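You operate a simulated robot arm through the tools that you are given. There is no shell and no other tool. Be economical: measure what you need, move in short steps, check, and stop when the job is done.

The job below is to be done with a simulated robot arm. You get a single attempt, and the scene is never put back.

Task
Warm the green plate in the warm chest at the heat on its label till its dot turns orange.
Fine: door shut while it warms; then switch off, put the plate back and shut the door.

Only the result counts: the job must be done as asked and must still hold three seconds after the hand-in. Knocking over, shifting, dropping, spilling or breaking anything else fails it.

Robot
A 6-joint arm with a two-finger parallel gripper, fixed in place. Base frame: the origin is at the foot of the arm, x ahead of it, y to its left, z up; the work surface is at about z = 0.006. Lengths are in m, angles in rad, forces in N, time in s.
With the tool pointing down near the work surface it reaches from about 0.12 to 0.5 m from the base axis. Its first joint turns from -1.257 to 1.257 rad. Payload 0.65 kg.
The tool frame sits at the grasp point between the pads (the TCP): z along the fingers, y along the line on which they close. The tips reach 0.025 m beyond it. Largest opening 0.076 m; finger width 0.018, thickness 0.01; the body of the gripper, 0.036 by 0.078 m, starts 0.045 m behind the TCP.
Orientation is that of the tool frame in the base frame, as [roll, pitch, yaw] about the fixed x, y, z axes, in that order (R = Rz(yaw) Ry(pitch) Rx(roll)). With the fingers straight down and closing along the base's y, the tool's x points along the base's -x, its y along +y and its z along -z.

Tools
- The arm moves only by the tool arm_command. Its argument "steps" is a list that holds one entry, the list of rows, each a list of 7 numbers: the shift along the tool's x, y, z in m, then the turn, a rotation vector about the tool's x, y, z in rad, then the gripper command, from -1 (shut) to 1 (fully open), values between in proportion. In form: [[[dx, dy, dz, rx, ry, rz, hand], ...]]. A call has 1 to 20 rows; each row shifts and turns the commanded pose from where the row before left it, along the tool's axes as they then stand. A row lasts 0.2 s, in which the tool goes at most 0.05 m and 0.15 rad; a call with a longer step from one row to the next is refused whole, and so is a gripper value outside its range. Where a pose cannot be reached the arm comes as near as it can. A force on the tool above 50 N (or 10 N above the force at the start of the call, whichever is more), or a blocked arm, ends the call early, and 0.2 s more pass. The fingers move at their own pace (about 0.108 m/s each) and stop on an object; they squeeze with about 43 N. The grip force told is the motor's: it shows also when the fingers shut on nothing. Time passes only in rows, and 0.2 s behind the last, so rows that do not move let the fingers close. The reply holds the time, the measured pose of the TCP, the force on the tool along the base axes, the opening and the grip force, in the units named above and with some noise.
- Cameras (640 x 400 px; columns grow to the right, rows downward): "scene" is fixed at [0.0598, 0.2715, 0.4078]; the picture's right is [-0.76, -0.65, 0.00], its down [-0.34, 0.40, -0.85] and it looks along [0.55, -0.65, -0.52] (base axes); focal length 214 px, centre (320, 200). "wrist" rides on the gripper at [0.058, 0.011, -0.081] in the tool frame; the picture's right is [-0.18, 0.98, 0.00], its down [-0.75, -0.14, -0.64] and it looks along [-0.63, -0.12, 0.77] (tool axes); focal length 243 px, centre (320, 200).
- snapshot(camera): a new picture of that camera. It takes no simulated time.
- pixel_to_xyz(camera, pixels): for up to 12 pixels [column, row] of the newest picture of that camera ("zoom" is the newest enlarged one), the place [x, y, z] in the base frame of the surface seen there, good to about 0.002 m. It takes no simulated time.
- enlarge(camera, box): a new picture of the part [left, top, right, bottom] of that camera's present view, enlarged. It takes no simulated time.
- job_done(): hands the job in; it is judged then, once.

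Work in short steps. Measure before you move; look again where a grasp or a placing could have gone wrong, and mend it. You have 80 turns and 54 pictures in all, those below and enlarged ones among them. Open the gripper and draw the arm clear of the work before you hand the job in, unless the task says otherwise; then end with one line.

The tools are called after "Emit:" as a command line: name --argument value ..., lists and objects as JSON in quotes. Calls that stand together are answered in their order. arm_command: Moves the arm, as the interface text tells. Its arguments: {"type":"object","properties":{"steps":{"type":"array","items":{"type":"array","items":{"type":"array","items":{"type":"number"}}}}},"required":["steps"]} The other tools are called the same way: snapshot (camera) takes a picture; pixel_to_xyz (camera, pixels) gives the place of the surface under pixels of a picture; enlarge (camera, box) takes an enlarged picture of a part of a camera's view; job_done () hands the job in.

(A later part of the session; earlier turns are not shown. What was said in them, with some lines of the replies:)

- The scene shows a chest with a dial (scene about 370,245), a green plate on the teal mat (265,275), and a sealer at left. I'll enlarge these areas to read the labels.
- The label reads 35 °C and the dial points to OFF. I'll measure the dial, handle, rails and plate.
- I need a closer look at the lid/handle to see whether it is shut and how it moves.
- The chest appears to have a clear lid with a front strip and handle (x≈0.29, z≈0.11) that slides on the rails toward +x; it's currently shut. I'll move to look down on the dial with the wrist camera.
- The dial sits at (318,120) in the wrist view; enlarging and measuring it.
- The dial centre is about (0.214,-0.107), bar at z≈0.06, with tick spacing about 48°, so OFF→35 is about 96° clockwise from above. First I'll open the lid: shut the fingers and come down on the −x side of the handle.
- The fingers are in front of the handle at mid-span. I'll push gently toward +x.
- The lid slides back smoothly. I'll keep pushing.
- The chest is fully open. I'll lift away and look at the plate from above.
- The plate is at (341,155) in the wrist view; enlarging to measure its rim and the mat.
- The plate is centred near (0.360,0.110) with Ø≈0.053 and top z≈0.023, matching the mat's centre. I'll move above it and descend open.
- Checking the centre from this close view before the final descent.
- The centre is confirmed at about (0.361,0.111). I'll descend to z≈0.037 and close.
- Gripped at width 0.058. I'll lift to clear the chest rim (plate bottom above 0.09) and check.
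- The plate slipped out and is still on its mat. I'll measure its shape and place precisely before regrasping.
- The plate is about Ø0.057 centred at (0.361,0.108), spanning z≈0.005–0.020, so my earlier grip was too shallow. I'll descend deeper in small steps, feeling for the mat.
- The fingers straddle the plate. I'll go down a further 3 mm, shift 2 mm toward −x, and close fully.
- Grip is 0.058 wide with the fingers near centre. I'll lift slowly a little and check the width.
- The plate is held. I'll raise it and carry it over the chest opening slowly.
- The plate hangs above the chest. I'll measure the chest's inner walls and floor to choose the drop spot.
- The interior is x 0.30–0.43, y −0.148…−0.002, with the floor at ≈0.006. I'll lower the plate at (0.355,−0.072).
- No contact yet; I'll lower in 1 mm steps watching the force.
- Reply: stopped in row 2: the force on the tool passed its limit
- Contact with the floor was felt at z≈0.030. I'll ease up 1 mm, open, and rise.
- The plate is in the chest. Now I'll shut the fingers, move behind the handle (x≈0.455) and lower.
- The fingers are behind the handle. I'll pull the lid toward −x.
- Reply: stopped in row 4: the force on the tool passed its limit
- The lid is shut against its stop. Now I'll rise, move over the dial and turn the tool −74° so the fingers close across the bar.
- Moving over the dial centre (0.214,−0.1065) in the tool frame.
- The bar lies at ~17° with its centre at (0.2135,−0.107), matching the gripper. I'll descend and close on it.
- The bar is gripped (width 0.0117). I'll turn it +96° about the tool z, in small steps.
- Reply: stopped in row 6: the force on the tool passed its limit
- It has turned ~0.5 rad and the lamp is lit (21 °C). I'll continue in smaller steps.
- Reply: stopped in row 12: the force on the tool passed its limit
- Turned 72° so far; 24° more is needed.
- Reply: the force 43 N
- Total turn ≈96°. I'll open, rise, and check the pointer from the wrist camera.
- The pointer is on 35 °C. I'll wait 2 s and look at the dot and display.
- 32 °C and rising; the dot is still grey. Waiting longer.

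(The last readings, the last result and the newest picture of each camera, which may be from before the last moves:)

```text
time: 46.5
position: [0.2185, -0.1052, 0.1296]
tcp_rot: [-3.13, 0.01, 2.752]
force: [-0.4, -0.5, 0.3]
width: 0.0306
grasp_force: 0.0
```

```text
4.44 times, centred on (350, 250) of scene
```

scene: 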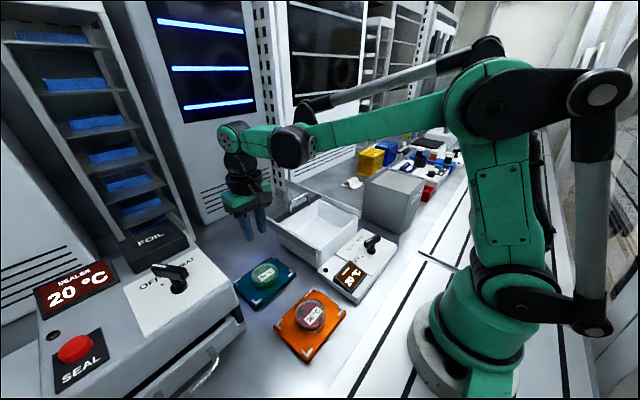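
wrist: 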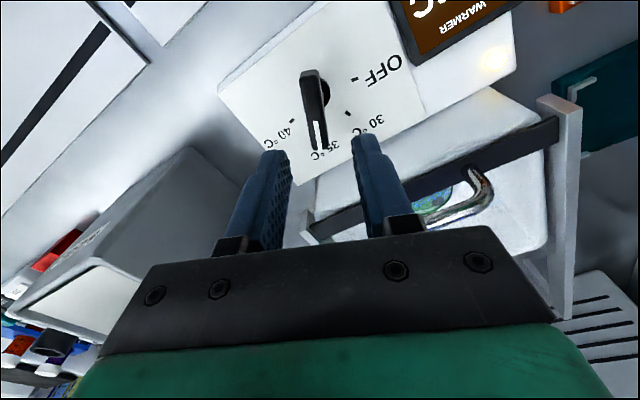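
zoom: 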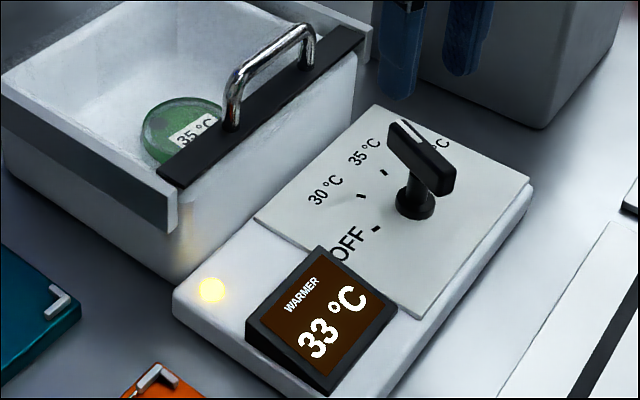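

33 °C, dot still grey. Waiting 4 s more.

Emit:
arm_command --steps '[[[0, 0, 0, 0, 0, 0, -0.2], [0, 0, 0, 0, 0, 0, -0.2], [0, 0, 0, 0, 0, 0, -0.2], [0, 0, 0, 0, 0, 0, -0.2], [0, 0, 0, 0, 0, 0, -0.2], [0, 0, 0, 0, 0, 0, -0.2], [0, 0, 0, 0, 0, 0, -0.2], [0, 0, 0, 0, 0, 0, -0.2], [0, 0, 0, 0, 0, 0, -0.2], [0, 0, 0, 0, 0, 0, -0.2], [0, 0, 0, 0, 0, 0, -0.2], [0, 0, 0, 0, 0, 0, -0.2], [0, 0, 0, 0, 0, 0, -0.2], [0, 0, 0, 0, 0, 0, -0.2], [0, 0, 0, 0, 0, 0, -0.2], [0, 0, 0, 0, 0, 0, -0.2], [0, 0, 0, 0, 0, 0, -0.2], [0, 0, 0, 0, 0, 0, -0.2], [0, 0, 0, 0, 0, 0, -0.2]]]'

Emit:
enlarge --camera "scene" --box '[315, 205, 385, 295]'

```text
time: 50.5
position: [0.2173, -0.1068, 0.1306]
tcp_rot: [-3.13, 0.012, 2.751]
force: [-0.4, 0.3, -0.4]
width: 0.0305
grasp_force: 0.1
```

```text
4.44 times, centred on (350, 250) of scene
```

zoom: 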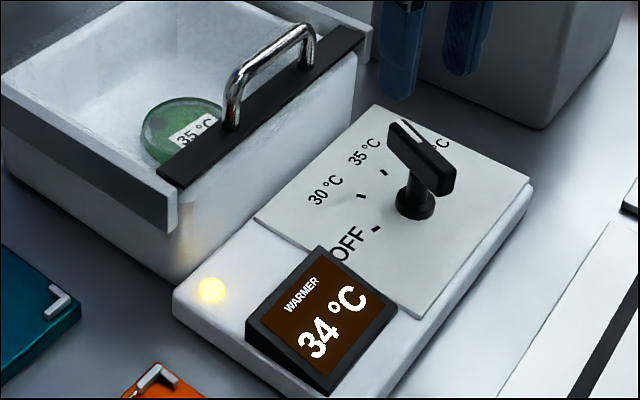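

34 °C, dot still grey. Waiting 4 s twice before the next look would risk little, but I'll do one 4 s wait followed by a picture.

Emit:
arm_command --steps '[[[0, 0, 0, 0, 0, 0, -0.2], [0, 0, 0, 0, 0, 0, -0.2], [0, 0, 0, 0, 0, 0, -0.2], [0, 0, 0, 0, 0, 0, -0.2], [0, 0, 0, 0, 0, 0, -0.2], [0, 0, 0, 0, 0, 0, -0.2], [0, 0, 0, 0, 0, 0, -0.2], [0, 0, 0, 0, 0, 0, -0.2], [0, 0, 0, 0, 0, 0, -0.2], [0, 0, 0, 0, 0, 0, -0.2], [0, 0, 0, 0, 0, 0, -0.2], [0, 0, 0, 0, 0, 0, -0.2], [0, 0, 0, 0, 0, 0, -0.2], [0, 0, 0, 0, 0, 0, -0.2], [0, 0, 0, 0, 0, 0, -0.2], [0, 0, 0, 0, 0, 0, -0.2], [0, 0, 0, 0, 0, 0, -0.2], [0, 0, 0, 0, 0, 0, -0.2], [0, 0, 0, 0, 0, 0, -0.2], [0, 0, 0, 0, 0, 0, -0.2]]]'

Emit:
arm_command --steps '[[[0, 0, 0, 0, 0, 0, -0.2], [0, 0, 0, 0, 0, 0, -0.2], [0, 0, 0, 0, 0, 0, -0.2], [0, 0, 0, 0, 0, 0, -0.2], [0, 0, 0, 0, 0, 0, -0.2]]]'

Emit:
enlarge --camera "scene" --box '[315, 205, 385, 295]'

```text
time: 54.7
position: [0.2181, -0.1058, 0.129]
tcp_rot: [-3.13, 0.012, 2.751]
force: [-0.7, 0.6, -0.2]
width: 0.0304
grasp_force: 0.0
```

```text
time: 55.9
position: [0.2179, -0.1052, 0.1292]
tcp_rot: [-3.129, 0.008, 2.752]
force: [0.0, -0.6, 0.1]
width: 0.0304
grasp_force: 0.0
```

```text
4.44 times, centred on (350, 250) of scene
```

zoom: 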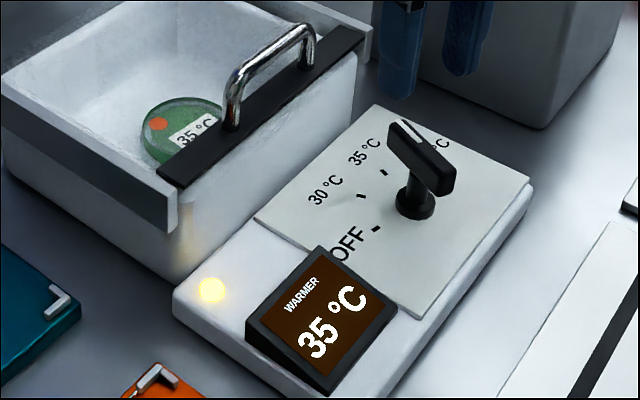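

The dot is orange. I'll switch off: descend on the bar, grip, and turn back.

Emit:
arm_command --steps '[[[0, 0, 0.04, 0, 0, 0, -0.2], [0, 0, 0.03, 0, 0, 0, -0.2], [0, 0, 0, 0, 0, 0, -1], [0, 0, 0, 0, 0, -0.07, -1], [0, 0, 0, 0, 0, -0.08, -1], [0, 0, 0, 0, 0, -0.08, -1], [0, 0, 0, 0, 0, -0.08, -1], [0, 0, 0, 0, 0, -0.08, -1], [0, 0, 0, 0, 0, -0.08, -1], [0, 0, 0, 0, 0, -0.08, -1], [0, 0, 0, 0, 0, -0.08, -1], [0, 0, 0, 0, 0, -0.08, -1], [0, 0, 0, 0, 0, -0.08, -1], [0, 0, 0, 0, 0, -0.08, -1], [0, 0, 0, 0, 0, -0.08, -1]]]'

```text
time: 56.9
position: [0.2167, -0.109, 0.0585]
tcp_rot: [-3.117, 0.011, 2.786]
force: [-2.4, -6.6, -3.2]
width: 0.0124
grasp_force: 32.6
stopped in row 4: the force on the tool passed its limit (the readings are from after the stop); the commanded pose is now the measured one
```

Emit:
arm_command --steps '[[[0, 0, 0, 0, 0, -0.07, -1], [0, 0, 0, 0, 0, -0.08, -1], [0, 0, 0, 0, 0, -0.08, -1], [0, 0, 0, 0, 0, -0.08, -1], [0, 0, 0, 0, 0, -0.08, -1], [0, 0, 0, 0, 0, -0.08, -1], [0, 0, 0, 0, 0, -0.08, -1], [0, 0, 0, 0, 0, -0.08, -1], [0, 0, 0, 0, 0, -0.08, -1], [0, 0, 0, 0, 0, -0.08, -1], [0, 0, 0, 0, 0, -0.08, -1], [0, 0, 0, 0, 0, -0.08, -1], [0, 0, 0, 0, 0, -0.08, -1]]]'

```text
time: 59.7
position: [0.2152, -0.1077, 0.059]
tcp_rot: [-3.127, -0.011, -2.467]
force: [-16.6, 39.3, 1.2]
width: 0.0122
grasp_force: 32.7
```

The dial is now ~0.62 rad from OFF; continuing.

Emit:
arm_command --steps '[[[0, 0, 0, 0, 0, -0.07, -1], [0, 0, 0, 0, 0, -0.08, -1], [0, 0, 0, 0, 0, -0.08, -1], [0, 0, 0, 0, 0, -0.08, -1], [0, 0, 0, 0, 0, -0.08, -1], [0, 0, 0, 0, 0, -0.08, -1], [0, 0, 0, 0, 0, -0.08, -1], [0, 0, 0, 0, 0, -0.06, -1]]]'

```text
time: 61.0
position: [0.2142, -0.1064, 0.0593]
tcp_rot: [-3.139, -0.019, -2.037]
force: [-2.0, 2.4, -0.7]
width: 0.0119
grasp_force: 32.5
stopped in row 6: the force on the tool passed its limit (the readings are from after the stop); the commanded pose is now the measured one
```

Emit:
arm_command --steps '[[[0, 0, 0, 0, 0, -0.07, -1], [0, 0, 0, 0, 0, -0.06, -1], [0, 0, 0, 0, 0, -0.055, -1], [0, 0, 0, 0, 0, 0, -1]]]'

Emit:
enlarge --camera "scene" --box '[315, 205, 395, 295]'

```text
time: 62.0
position: [0.2152, -0.1074, 0.0582]
tcp_rot: [3.141, -0.021, -1.851]
force: [5.6, -5.1, -22.0]
width: 0.0118
grasp_force: 32.8
```

```text
4.44 times, centred on (355, 250) of scene
```

zoom: 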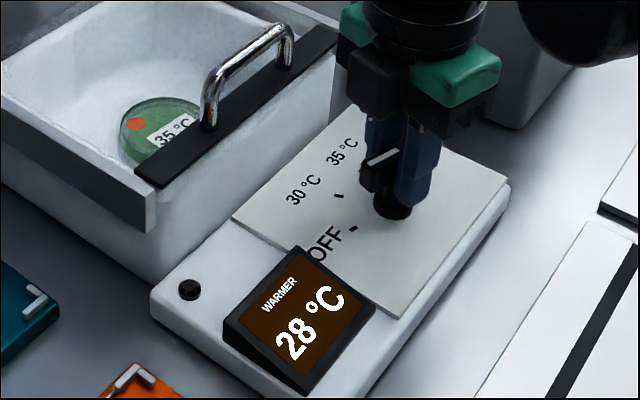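

The lamp is off and the dial is at OFF, with the dot orange. I'll release, rise, straighten the tool and come in front of the lid handle.

Emit:
arm_command --steps '[[[0, 0, 0, 0, 0, 0, -0.2], [0, 0, -0.01, 0, 0, 0, -0.2], [0, 0, -0.045, 0, -0.021, 0, -0.2], [0, 0, -0.045, 0, 0, 0, -0.2], [0, 0, 0, 0, 0, 0.143, -1], [0, 0, 0, 0, 0, 0.143, -1], [0, 0, 0, 0, 0, 0.143, -1], [0, 0, 0, 0, 0, 0.143, -1], [0, 0, 0, 0, 0, 0.143, -1], [0, 0, 0, 0, 0, 0.143, -1], [0, 0, 0, 0, 0, 0.143, -1], [0, 0, 0, 0, 0, 0.143, -1], [0, 0, 0, 0, 0, 0.146, -1], [-0.015, 0.018, 0, 0, 0, 0, -1], [-0.015, 0.018, 0, 0, 0, 0, -1], [0, 0, 0, 0, 0, 0, -1]]]'

```text
time: 65.4
position: [0.2462, -0.0691, 0.1597]
tcp_rot: [3.14, -0.003, 3.14]
force: [-0.3, 0.4, -0.6]
width: 0.0
grasp_force: 23.2
```

Lowering in front of the handle and pushing the lid open.

Emit:
arm_command --steps '[[[0, -0.002, 0.03, 0, 0, 0, -1], [0, 0, 0.02, 0, 0, 0, -1], [-0.015, 0, 0, 0, 0, 0, -1], [-0.01, 0, 0, 0, 0, 0, -1], [-0.012, 0, 0, 0, 0, 0, -1], [-0.013, 0, 0, 0, 0, 0, -1], [-0.013, 0, 0, 0, 0, 0, -1], [-0.013, 0, 0, 0, 0, 0, -1], [-0.013, 0, 0, 0, 0, 0, -1], [-0.013, 0, 0, 0, 0, 0, -1], [-0.013, 0, 0, 0, 0, 0, -1], [-0.013, 0, 0, 0, 0, 0, -1], [-0.013, 0, 0, 0, 0, 0, -1], [-0.013, 0, 0, 0, 0, 0, -1], [-0.01, 0, 0, 0, 0, 0, -1], [-0.005, 0, 0, 0, 0, 0, -1], [0, 0, 0, 0, 0, 0, -1]]]'

Emit:
enlarge --camera "scene" --box '[230, 140, 410, 280]'

```text
time: 69.0
position: [0.4153, -0.0708, 0.1073]
tcp_rot: [3.141, -0.003, 3.141]
force: [0.4, -0.3, 0.8]
width: 0.0
grasp_force: 22.9
```

```text
2.86 times, centred on (320, 210) of scene
```

zoom: 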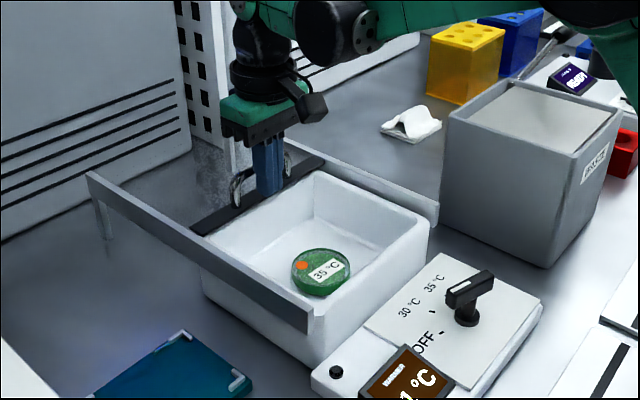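

Open, with the plate still in place. I'll lift, go above the release spot (0.3535,−0.0728), open, and look.

Emit:
arm_command --steps '[[[0.005, 0, -0.03, 0, 0, 0, -1], [0.015, 0, -0.025, 0, 0, 0, -1], [0.03, -0.001, 0, 0, 0, 0, 1], [0.0118, -0.001, 0, 0, 0, 0, 1], [0, 0, 0, 0, 0, 0, 1], [0, 0, 0, 0, 0, 0, 1]]]'

Emit:
snapshot --camera "wrist"

```text
time: 70.4
position: [0.3516, -0.0732, 0.1635]
tcp_rot: [3.14, -0.001, 3.141]
force: [0.0, 0.1, 0.0]
width: 0.076
grasp_force: 0.0
```

```text
13 pictures are left
```

wrist: 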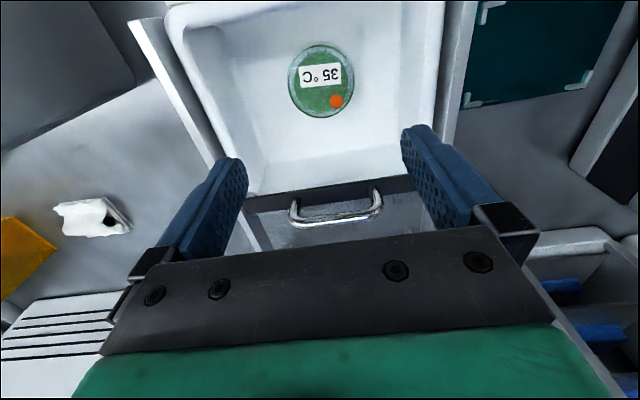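

It matches the release view. I'll descend to z≈0.032 and close.

Emit:
arm_command --steps '[[[-0.0015, 0, 0.04, 0, 0, 0, 1], [0, 0, 0.04, 0, 0, 0, 1], [0, 0, 0.03, 0, 0, 0, 1], [0, 0, 0.015, 0, 0, 0, 1], [0, 0, 0.005, 0, 0, 0, 1], [0, 0, 0, 0, 0, 0, 1]]]'

```text
time: 71.8
position: [0.3542, -0.0752, 0.0346]
tcp_rot: [3.139, -0.002, -3.14]
force: [-0.5, -0.3, -0.1]
width: 0.0759
grasp_force: 0.1
```

Emit:
arm_command --steps '[[[0, 0, 0.0015, 0, 0, 0, 1], [0, 0, 0, 0, 0, 0, -1], [0, 0, 0, 0, 0, 0, -1], [0, 0, 0, 0, 0, 0, -1], [0, 0, 0, 0, 0, 0, -1], [0, 0, -0.004, 0, 0, 0, -1], [0, 0, -0.006, 0, 0, 0, -1], [0, 0, -0.01, 0, 0, 0, -1], [0, 0, -0.01, 0, 0, 0, -1]]]'

Emit:
enlarge --camera "scene" --box '[260, 170, 380, 270]'

```text
time: 73.8
position: [0.3541, -0.0721, 0.0611]
tcp_rot: [3.14, -0.003, -3.14]
force: [0.5, -0.2, -1.1]
width: 0.0582
grasp_force: 43.3
```

```text
4.00 times, centred on (320, 220) of scene
```

zoom: 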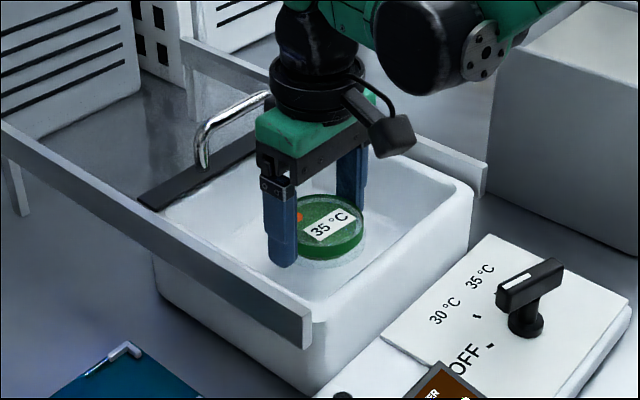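

The plate is held. I'll raise it over the rim and carry it back to the mat.

Emit:
arm_command --steps '[[[0, 0, -0.02, 0, 0, 0, -1], [0, 0, -0.025, 0, 0, 0, -1], [0, 0, -0.025, 0, 0, 0, -1], [0, 0, -0.016, 0, 0, 0, -1], [0, 0.02, 0, 0, 0, 0, -1], [0, 0.025, 0, 0, 0, 0, -1], [-0.003, 0.03, 0, 0, 0, 0, -1], [-0.004, 0.03, 0, 0, 0, 0, -1], [0, 0.03, 0, 0, 0, 0, -1], [0, 0.025, 0, 0, 0, 0, -1], [0, 0.02, 0, 0, 0, 0, -1], [0, 0, 0, 0, 0, 0, -1], [0, 0, 0, 0, 0, 0, -1]]]'

Emit:
arm_command --steps '[[[0, 0, 0, 0, 0, 0, -1]]]'

Emit:
snapshot --camera "wrist"

```text
time: 76.6
position: [0.3603, 0.1064, 0.148]
tcp_rot: [3.14, -0.003, 3.142]
force: [0.0, 0.3, 0.0]
width: 0.0581
grasp_force: 43.1
```

```text
time: 77.0
position: [0.3612, 0.1053, 0.1478]
tcp_rot: [3.141, -0.002, -3.141]
force: [0.1, 0.1, -0.9]
width: 0.0584
grasp_force: 42.7
```

```text
11 pictures are left
```

wrist: 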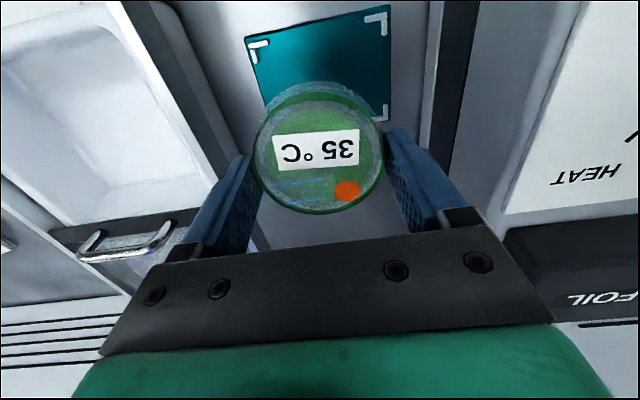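

Positions match. I'll shift +2 mm in y and lower over the mat.

Emit:
arm_command --steps '[[[0, 0.002, 0.02, 0, 0, 0, -1], [0, 0, 0.03, 0, 0, 0, -1], [0, 0, 0.03, 0, 0, 0, -1], [0, 0, 0.02, 0, 0, 0, -1], [0, 0, 0.008, 0, 0, 0, -1], [0, 0, 0, 0, 0, 0, -1]]]'

Emit:
enlarge --camera "scene" --box '[210, 230, 306, 310]'

```text
time: 78.4
position: [0.358, 0.1083, 0.0394]
tcp_rot: [3.14, -0.002, -3.141]
force: [-0.1, 0.7, -0.6]
width: 0.0582
grasp_force: 43.2
```

```text
5.00 times, centred on (258, 270) of scene
```

zoom: 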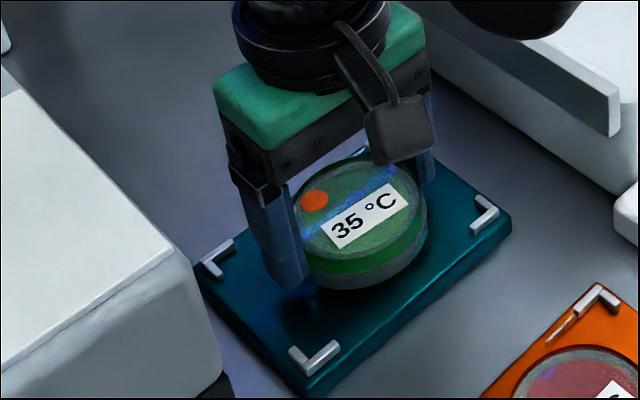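

Aligned with its former place. I'll lower in 1–1.5 mm steps to contact.

Emit:
arm_command --steps '[[[0, 0, 0.0015, 0, 0, 0, -1], [0, 0, 0.0015, 0, 0, 0, -1], [0, 0, 0.001, 0, 0, 0, -1], [0, 0, 0.001, 0, 0, 0, -1], [0, 0, 0.001, 0, 0, 0, -1], [0, 0, 0, 0, 0, 0, -1]]]'

```text
time: 79.8
position: [0.3588, 0.1088, 0.0348]
tcp_rot: [3.139, -0.002, 3.14]
force: [-0.3, 0.0, 0.1]
width: 0.058
grasp_force: 43.3
```

Emit:
arm_command --steps '[[[0, 0, 0.001, 0, 0, 0, -1], [0, 0, 0.001, 0, 0, 0, -1], [0, 0, 0, 0, 0, 0, -1]]]'

```text
time: 80.6
position: [0.3608, 0.1071, 0.0306]
tcp_rot: [3.14, -0.001, 3.141]
force: [4.6, -1.9, 25.8]
width: 0.0583
grasp_force: 43.1
```

Contact is felt. I'll ease up 0.8 mm, open, rise and look.

Emit:
arm_command --steps '[[[0, 0, -0.0008, 0, 0, 0, -1], [0, 0, 0, 0, 0, 0, 1], [0, 0, 0, 0, 0, 0, 1], [0, 0, -0.02, 0, 0, 0, 1], [0, 0, -0.03, 0, 0, 0, 1], [0, 0, -0.04, 0, 0, 0, 1], [0, 0, -0.038, 0, 0, 0, 1], [0, 0, 0, 0, 0, 0, 1]]]'

Emit:
snapshot --camera "wrist"

```text
time: 82.4
position: [0.3609, 0.1081, 0.1622]
tcp_rot: [3.14, -0.002, -3.141]
force: [-0.5, 0.2, -1.7]
width: 0.076
grasp_force: 0.0
```

```text
9 pictures are left
```

wrist: 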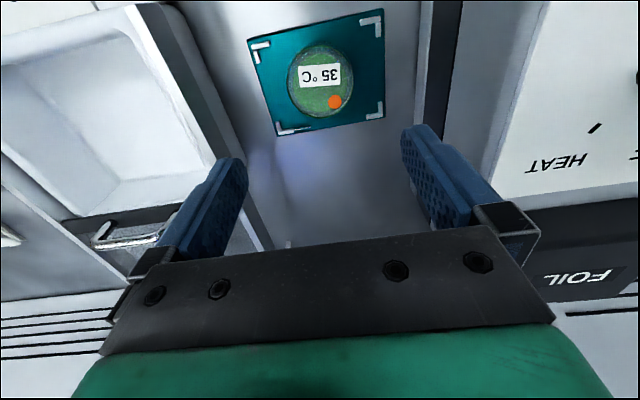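

The plate is back centred on its mat with an orange dot. Now I'll go behind the handle to shut the lid.

Emit:
arm_command --steps '[[[-0.005, -0.03, 0, 0, 0, 0, -1], [-0.01, -0.035, 0, 0, 0, 0, -1], [-0.02, -0.035, 0, 0, 0, 0, -1], [-0.02, -0.035, 0, 0, 0, 0, -1], [-0.02, -0.03, 0, 0, 0, 0, -1], [-0.019, -0.016, 0, 0, 0, 0, -1], [0, 0, 0, 0, 0, 0, -1], [0, 0, 0.025, 0, 0, 0, -1], [0, 0, 0.024, 0, 0, 0, -1], [0, 0, 0, 0, 0, 0, -1]]]'

Emit:
enlarge --camera "scene" --box '[230, 140, 410, 280]'

```text
time: 84.6
position: [0.4557, -0.0727, 0.1105]
tcp_rot: [3.14, -0.002, 3.141]
force: [0.0, -0.7, -0.6]
width: 0.0002
grasp_force: 23.4
```

```text
2.86 times, centred on (320, 210) of scene
```

zoom: 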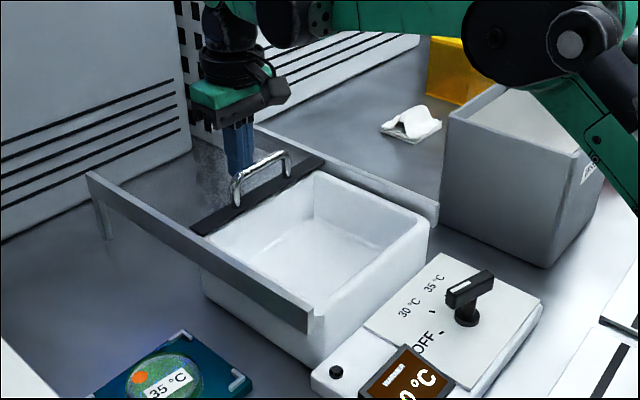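

Pulling the lid shut.

Emit:
arm_command --steps '[[[0.013, 0, 0, 0, 0, 0, -1], [0.013, 0, 0, 0, 0, 0, -1], [0.013, 0, 0, 0, 0, 0, -1], [0.013, 0, 0, 0, 0, 0, -1], [0.013, 0, 0, 0, 0, 0, -1], [0.013, 0, 0, 0, 0, 0, -1], [0.013, 0, 0, 0, 0, 0, -1], [0.013, 0, 0, 0, 0, 0, -1], [0.013, 0, 0, 0, 0, 0, -1], [0.013, 0, 0, 0, 0, 0, -1], [0.009, 0, 0, 0, 0, 0, -1], [0.005, 0, 0, 0, 0, 0, -1], [0.003, 0, 0, 0, 0, 0, -1], [0.003, 0, 0, 0, 0, 0, -1], [0.003, 0, 0, 0, 0, 0, -1], [0.003, 0, 0, 0, 0, 0, -1], [0.003, 0, 0, 0, 0, 0, -1]]]'

```text
time: 87.7
position: [0.3071, -0.0746, 0.1118]
tcp_rot: [3.141, 0.015, -3.14]
force: [4.9, -1.5, -1.0]
width: 0.0003
grasp_force: 23.3
stopped in row 15: the force on the tool passed its limit (the readings are from after the stop); the commanded pose is now the measured one
```

It stopped at the same point as before (x≈0.307), so it's shut. I'll back off 4 mm, rise clear and open the gripper.

Emit:
arm_command --steps '[[[-0.004, 0, -0.01, 0, 0.015, 0, -1], [0, 0, -0.04, 0, 0, 0, -1], [0, 0, -0.04, 0, 0, 0, -1], [0, 0, -0.04, 0, 0, 0, 1], [0.02, 0, -0.04, 0, 0, 0, 1], [0, 0, 0, 0, 0, 0, 1]]]'

Emit:
enlarge --camera "scene" --box '[220, 150, 440, 370]'

Emit:
snapshot --camera "wrist"

```text
time: 89.1
position: [0.2933, -0.0772, 0.2825]
tcp_rot: [-3.141, -0.001, -3.14]
force: [-0.2, -0.3, 0.3]
width: 0.0759
grasp_force: 0.2
```

```text
1.82 times, centred on (330, 260) of scene
```

zoom: 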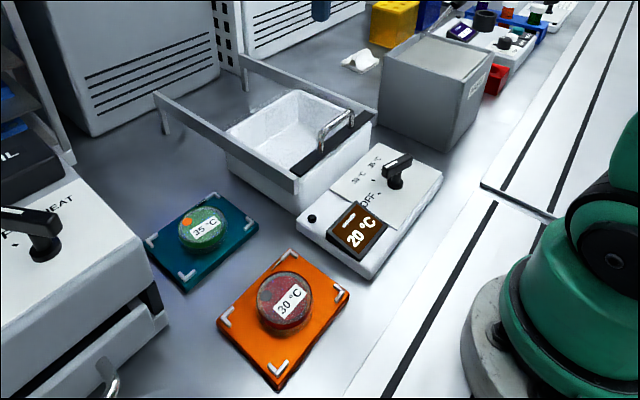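

```text
6 pictures are left
```

wrist: 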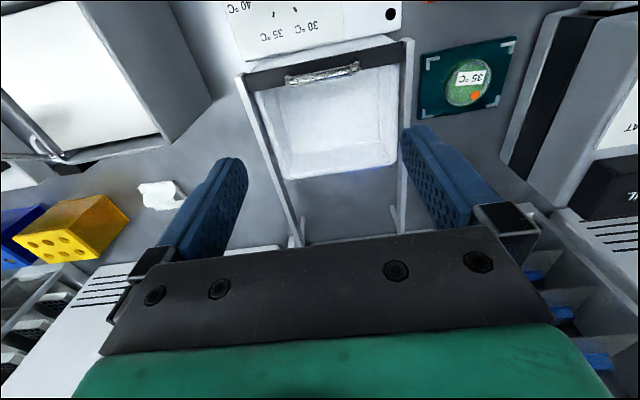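

The scene matches the start: lid shut, dial at OFF with the lamp out, plate on its mat with an orange dot, arm clear. Handing in.

Emit:
job_done

```text
The job is handed in.
```

The green plate was warmed at 35 °C with the lid shut until its dot turned orange; the warm chest is now off, the plate is back on its mat and the lid is shut.
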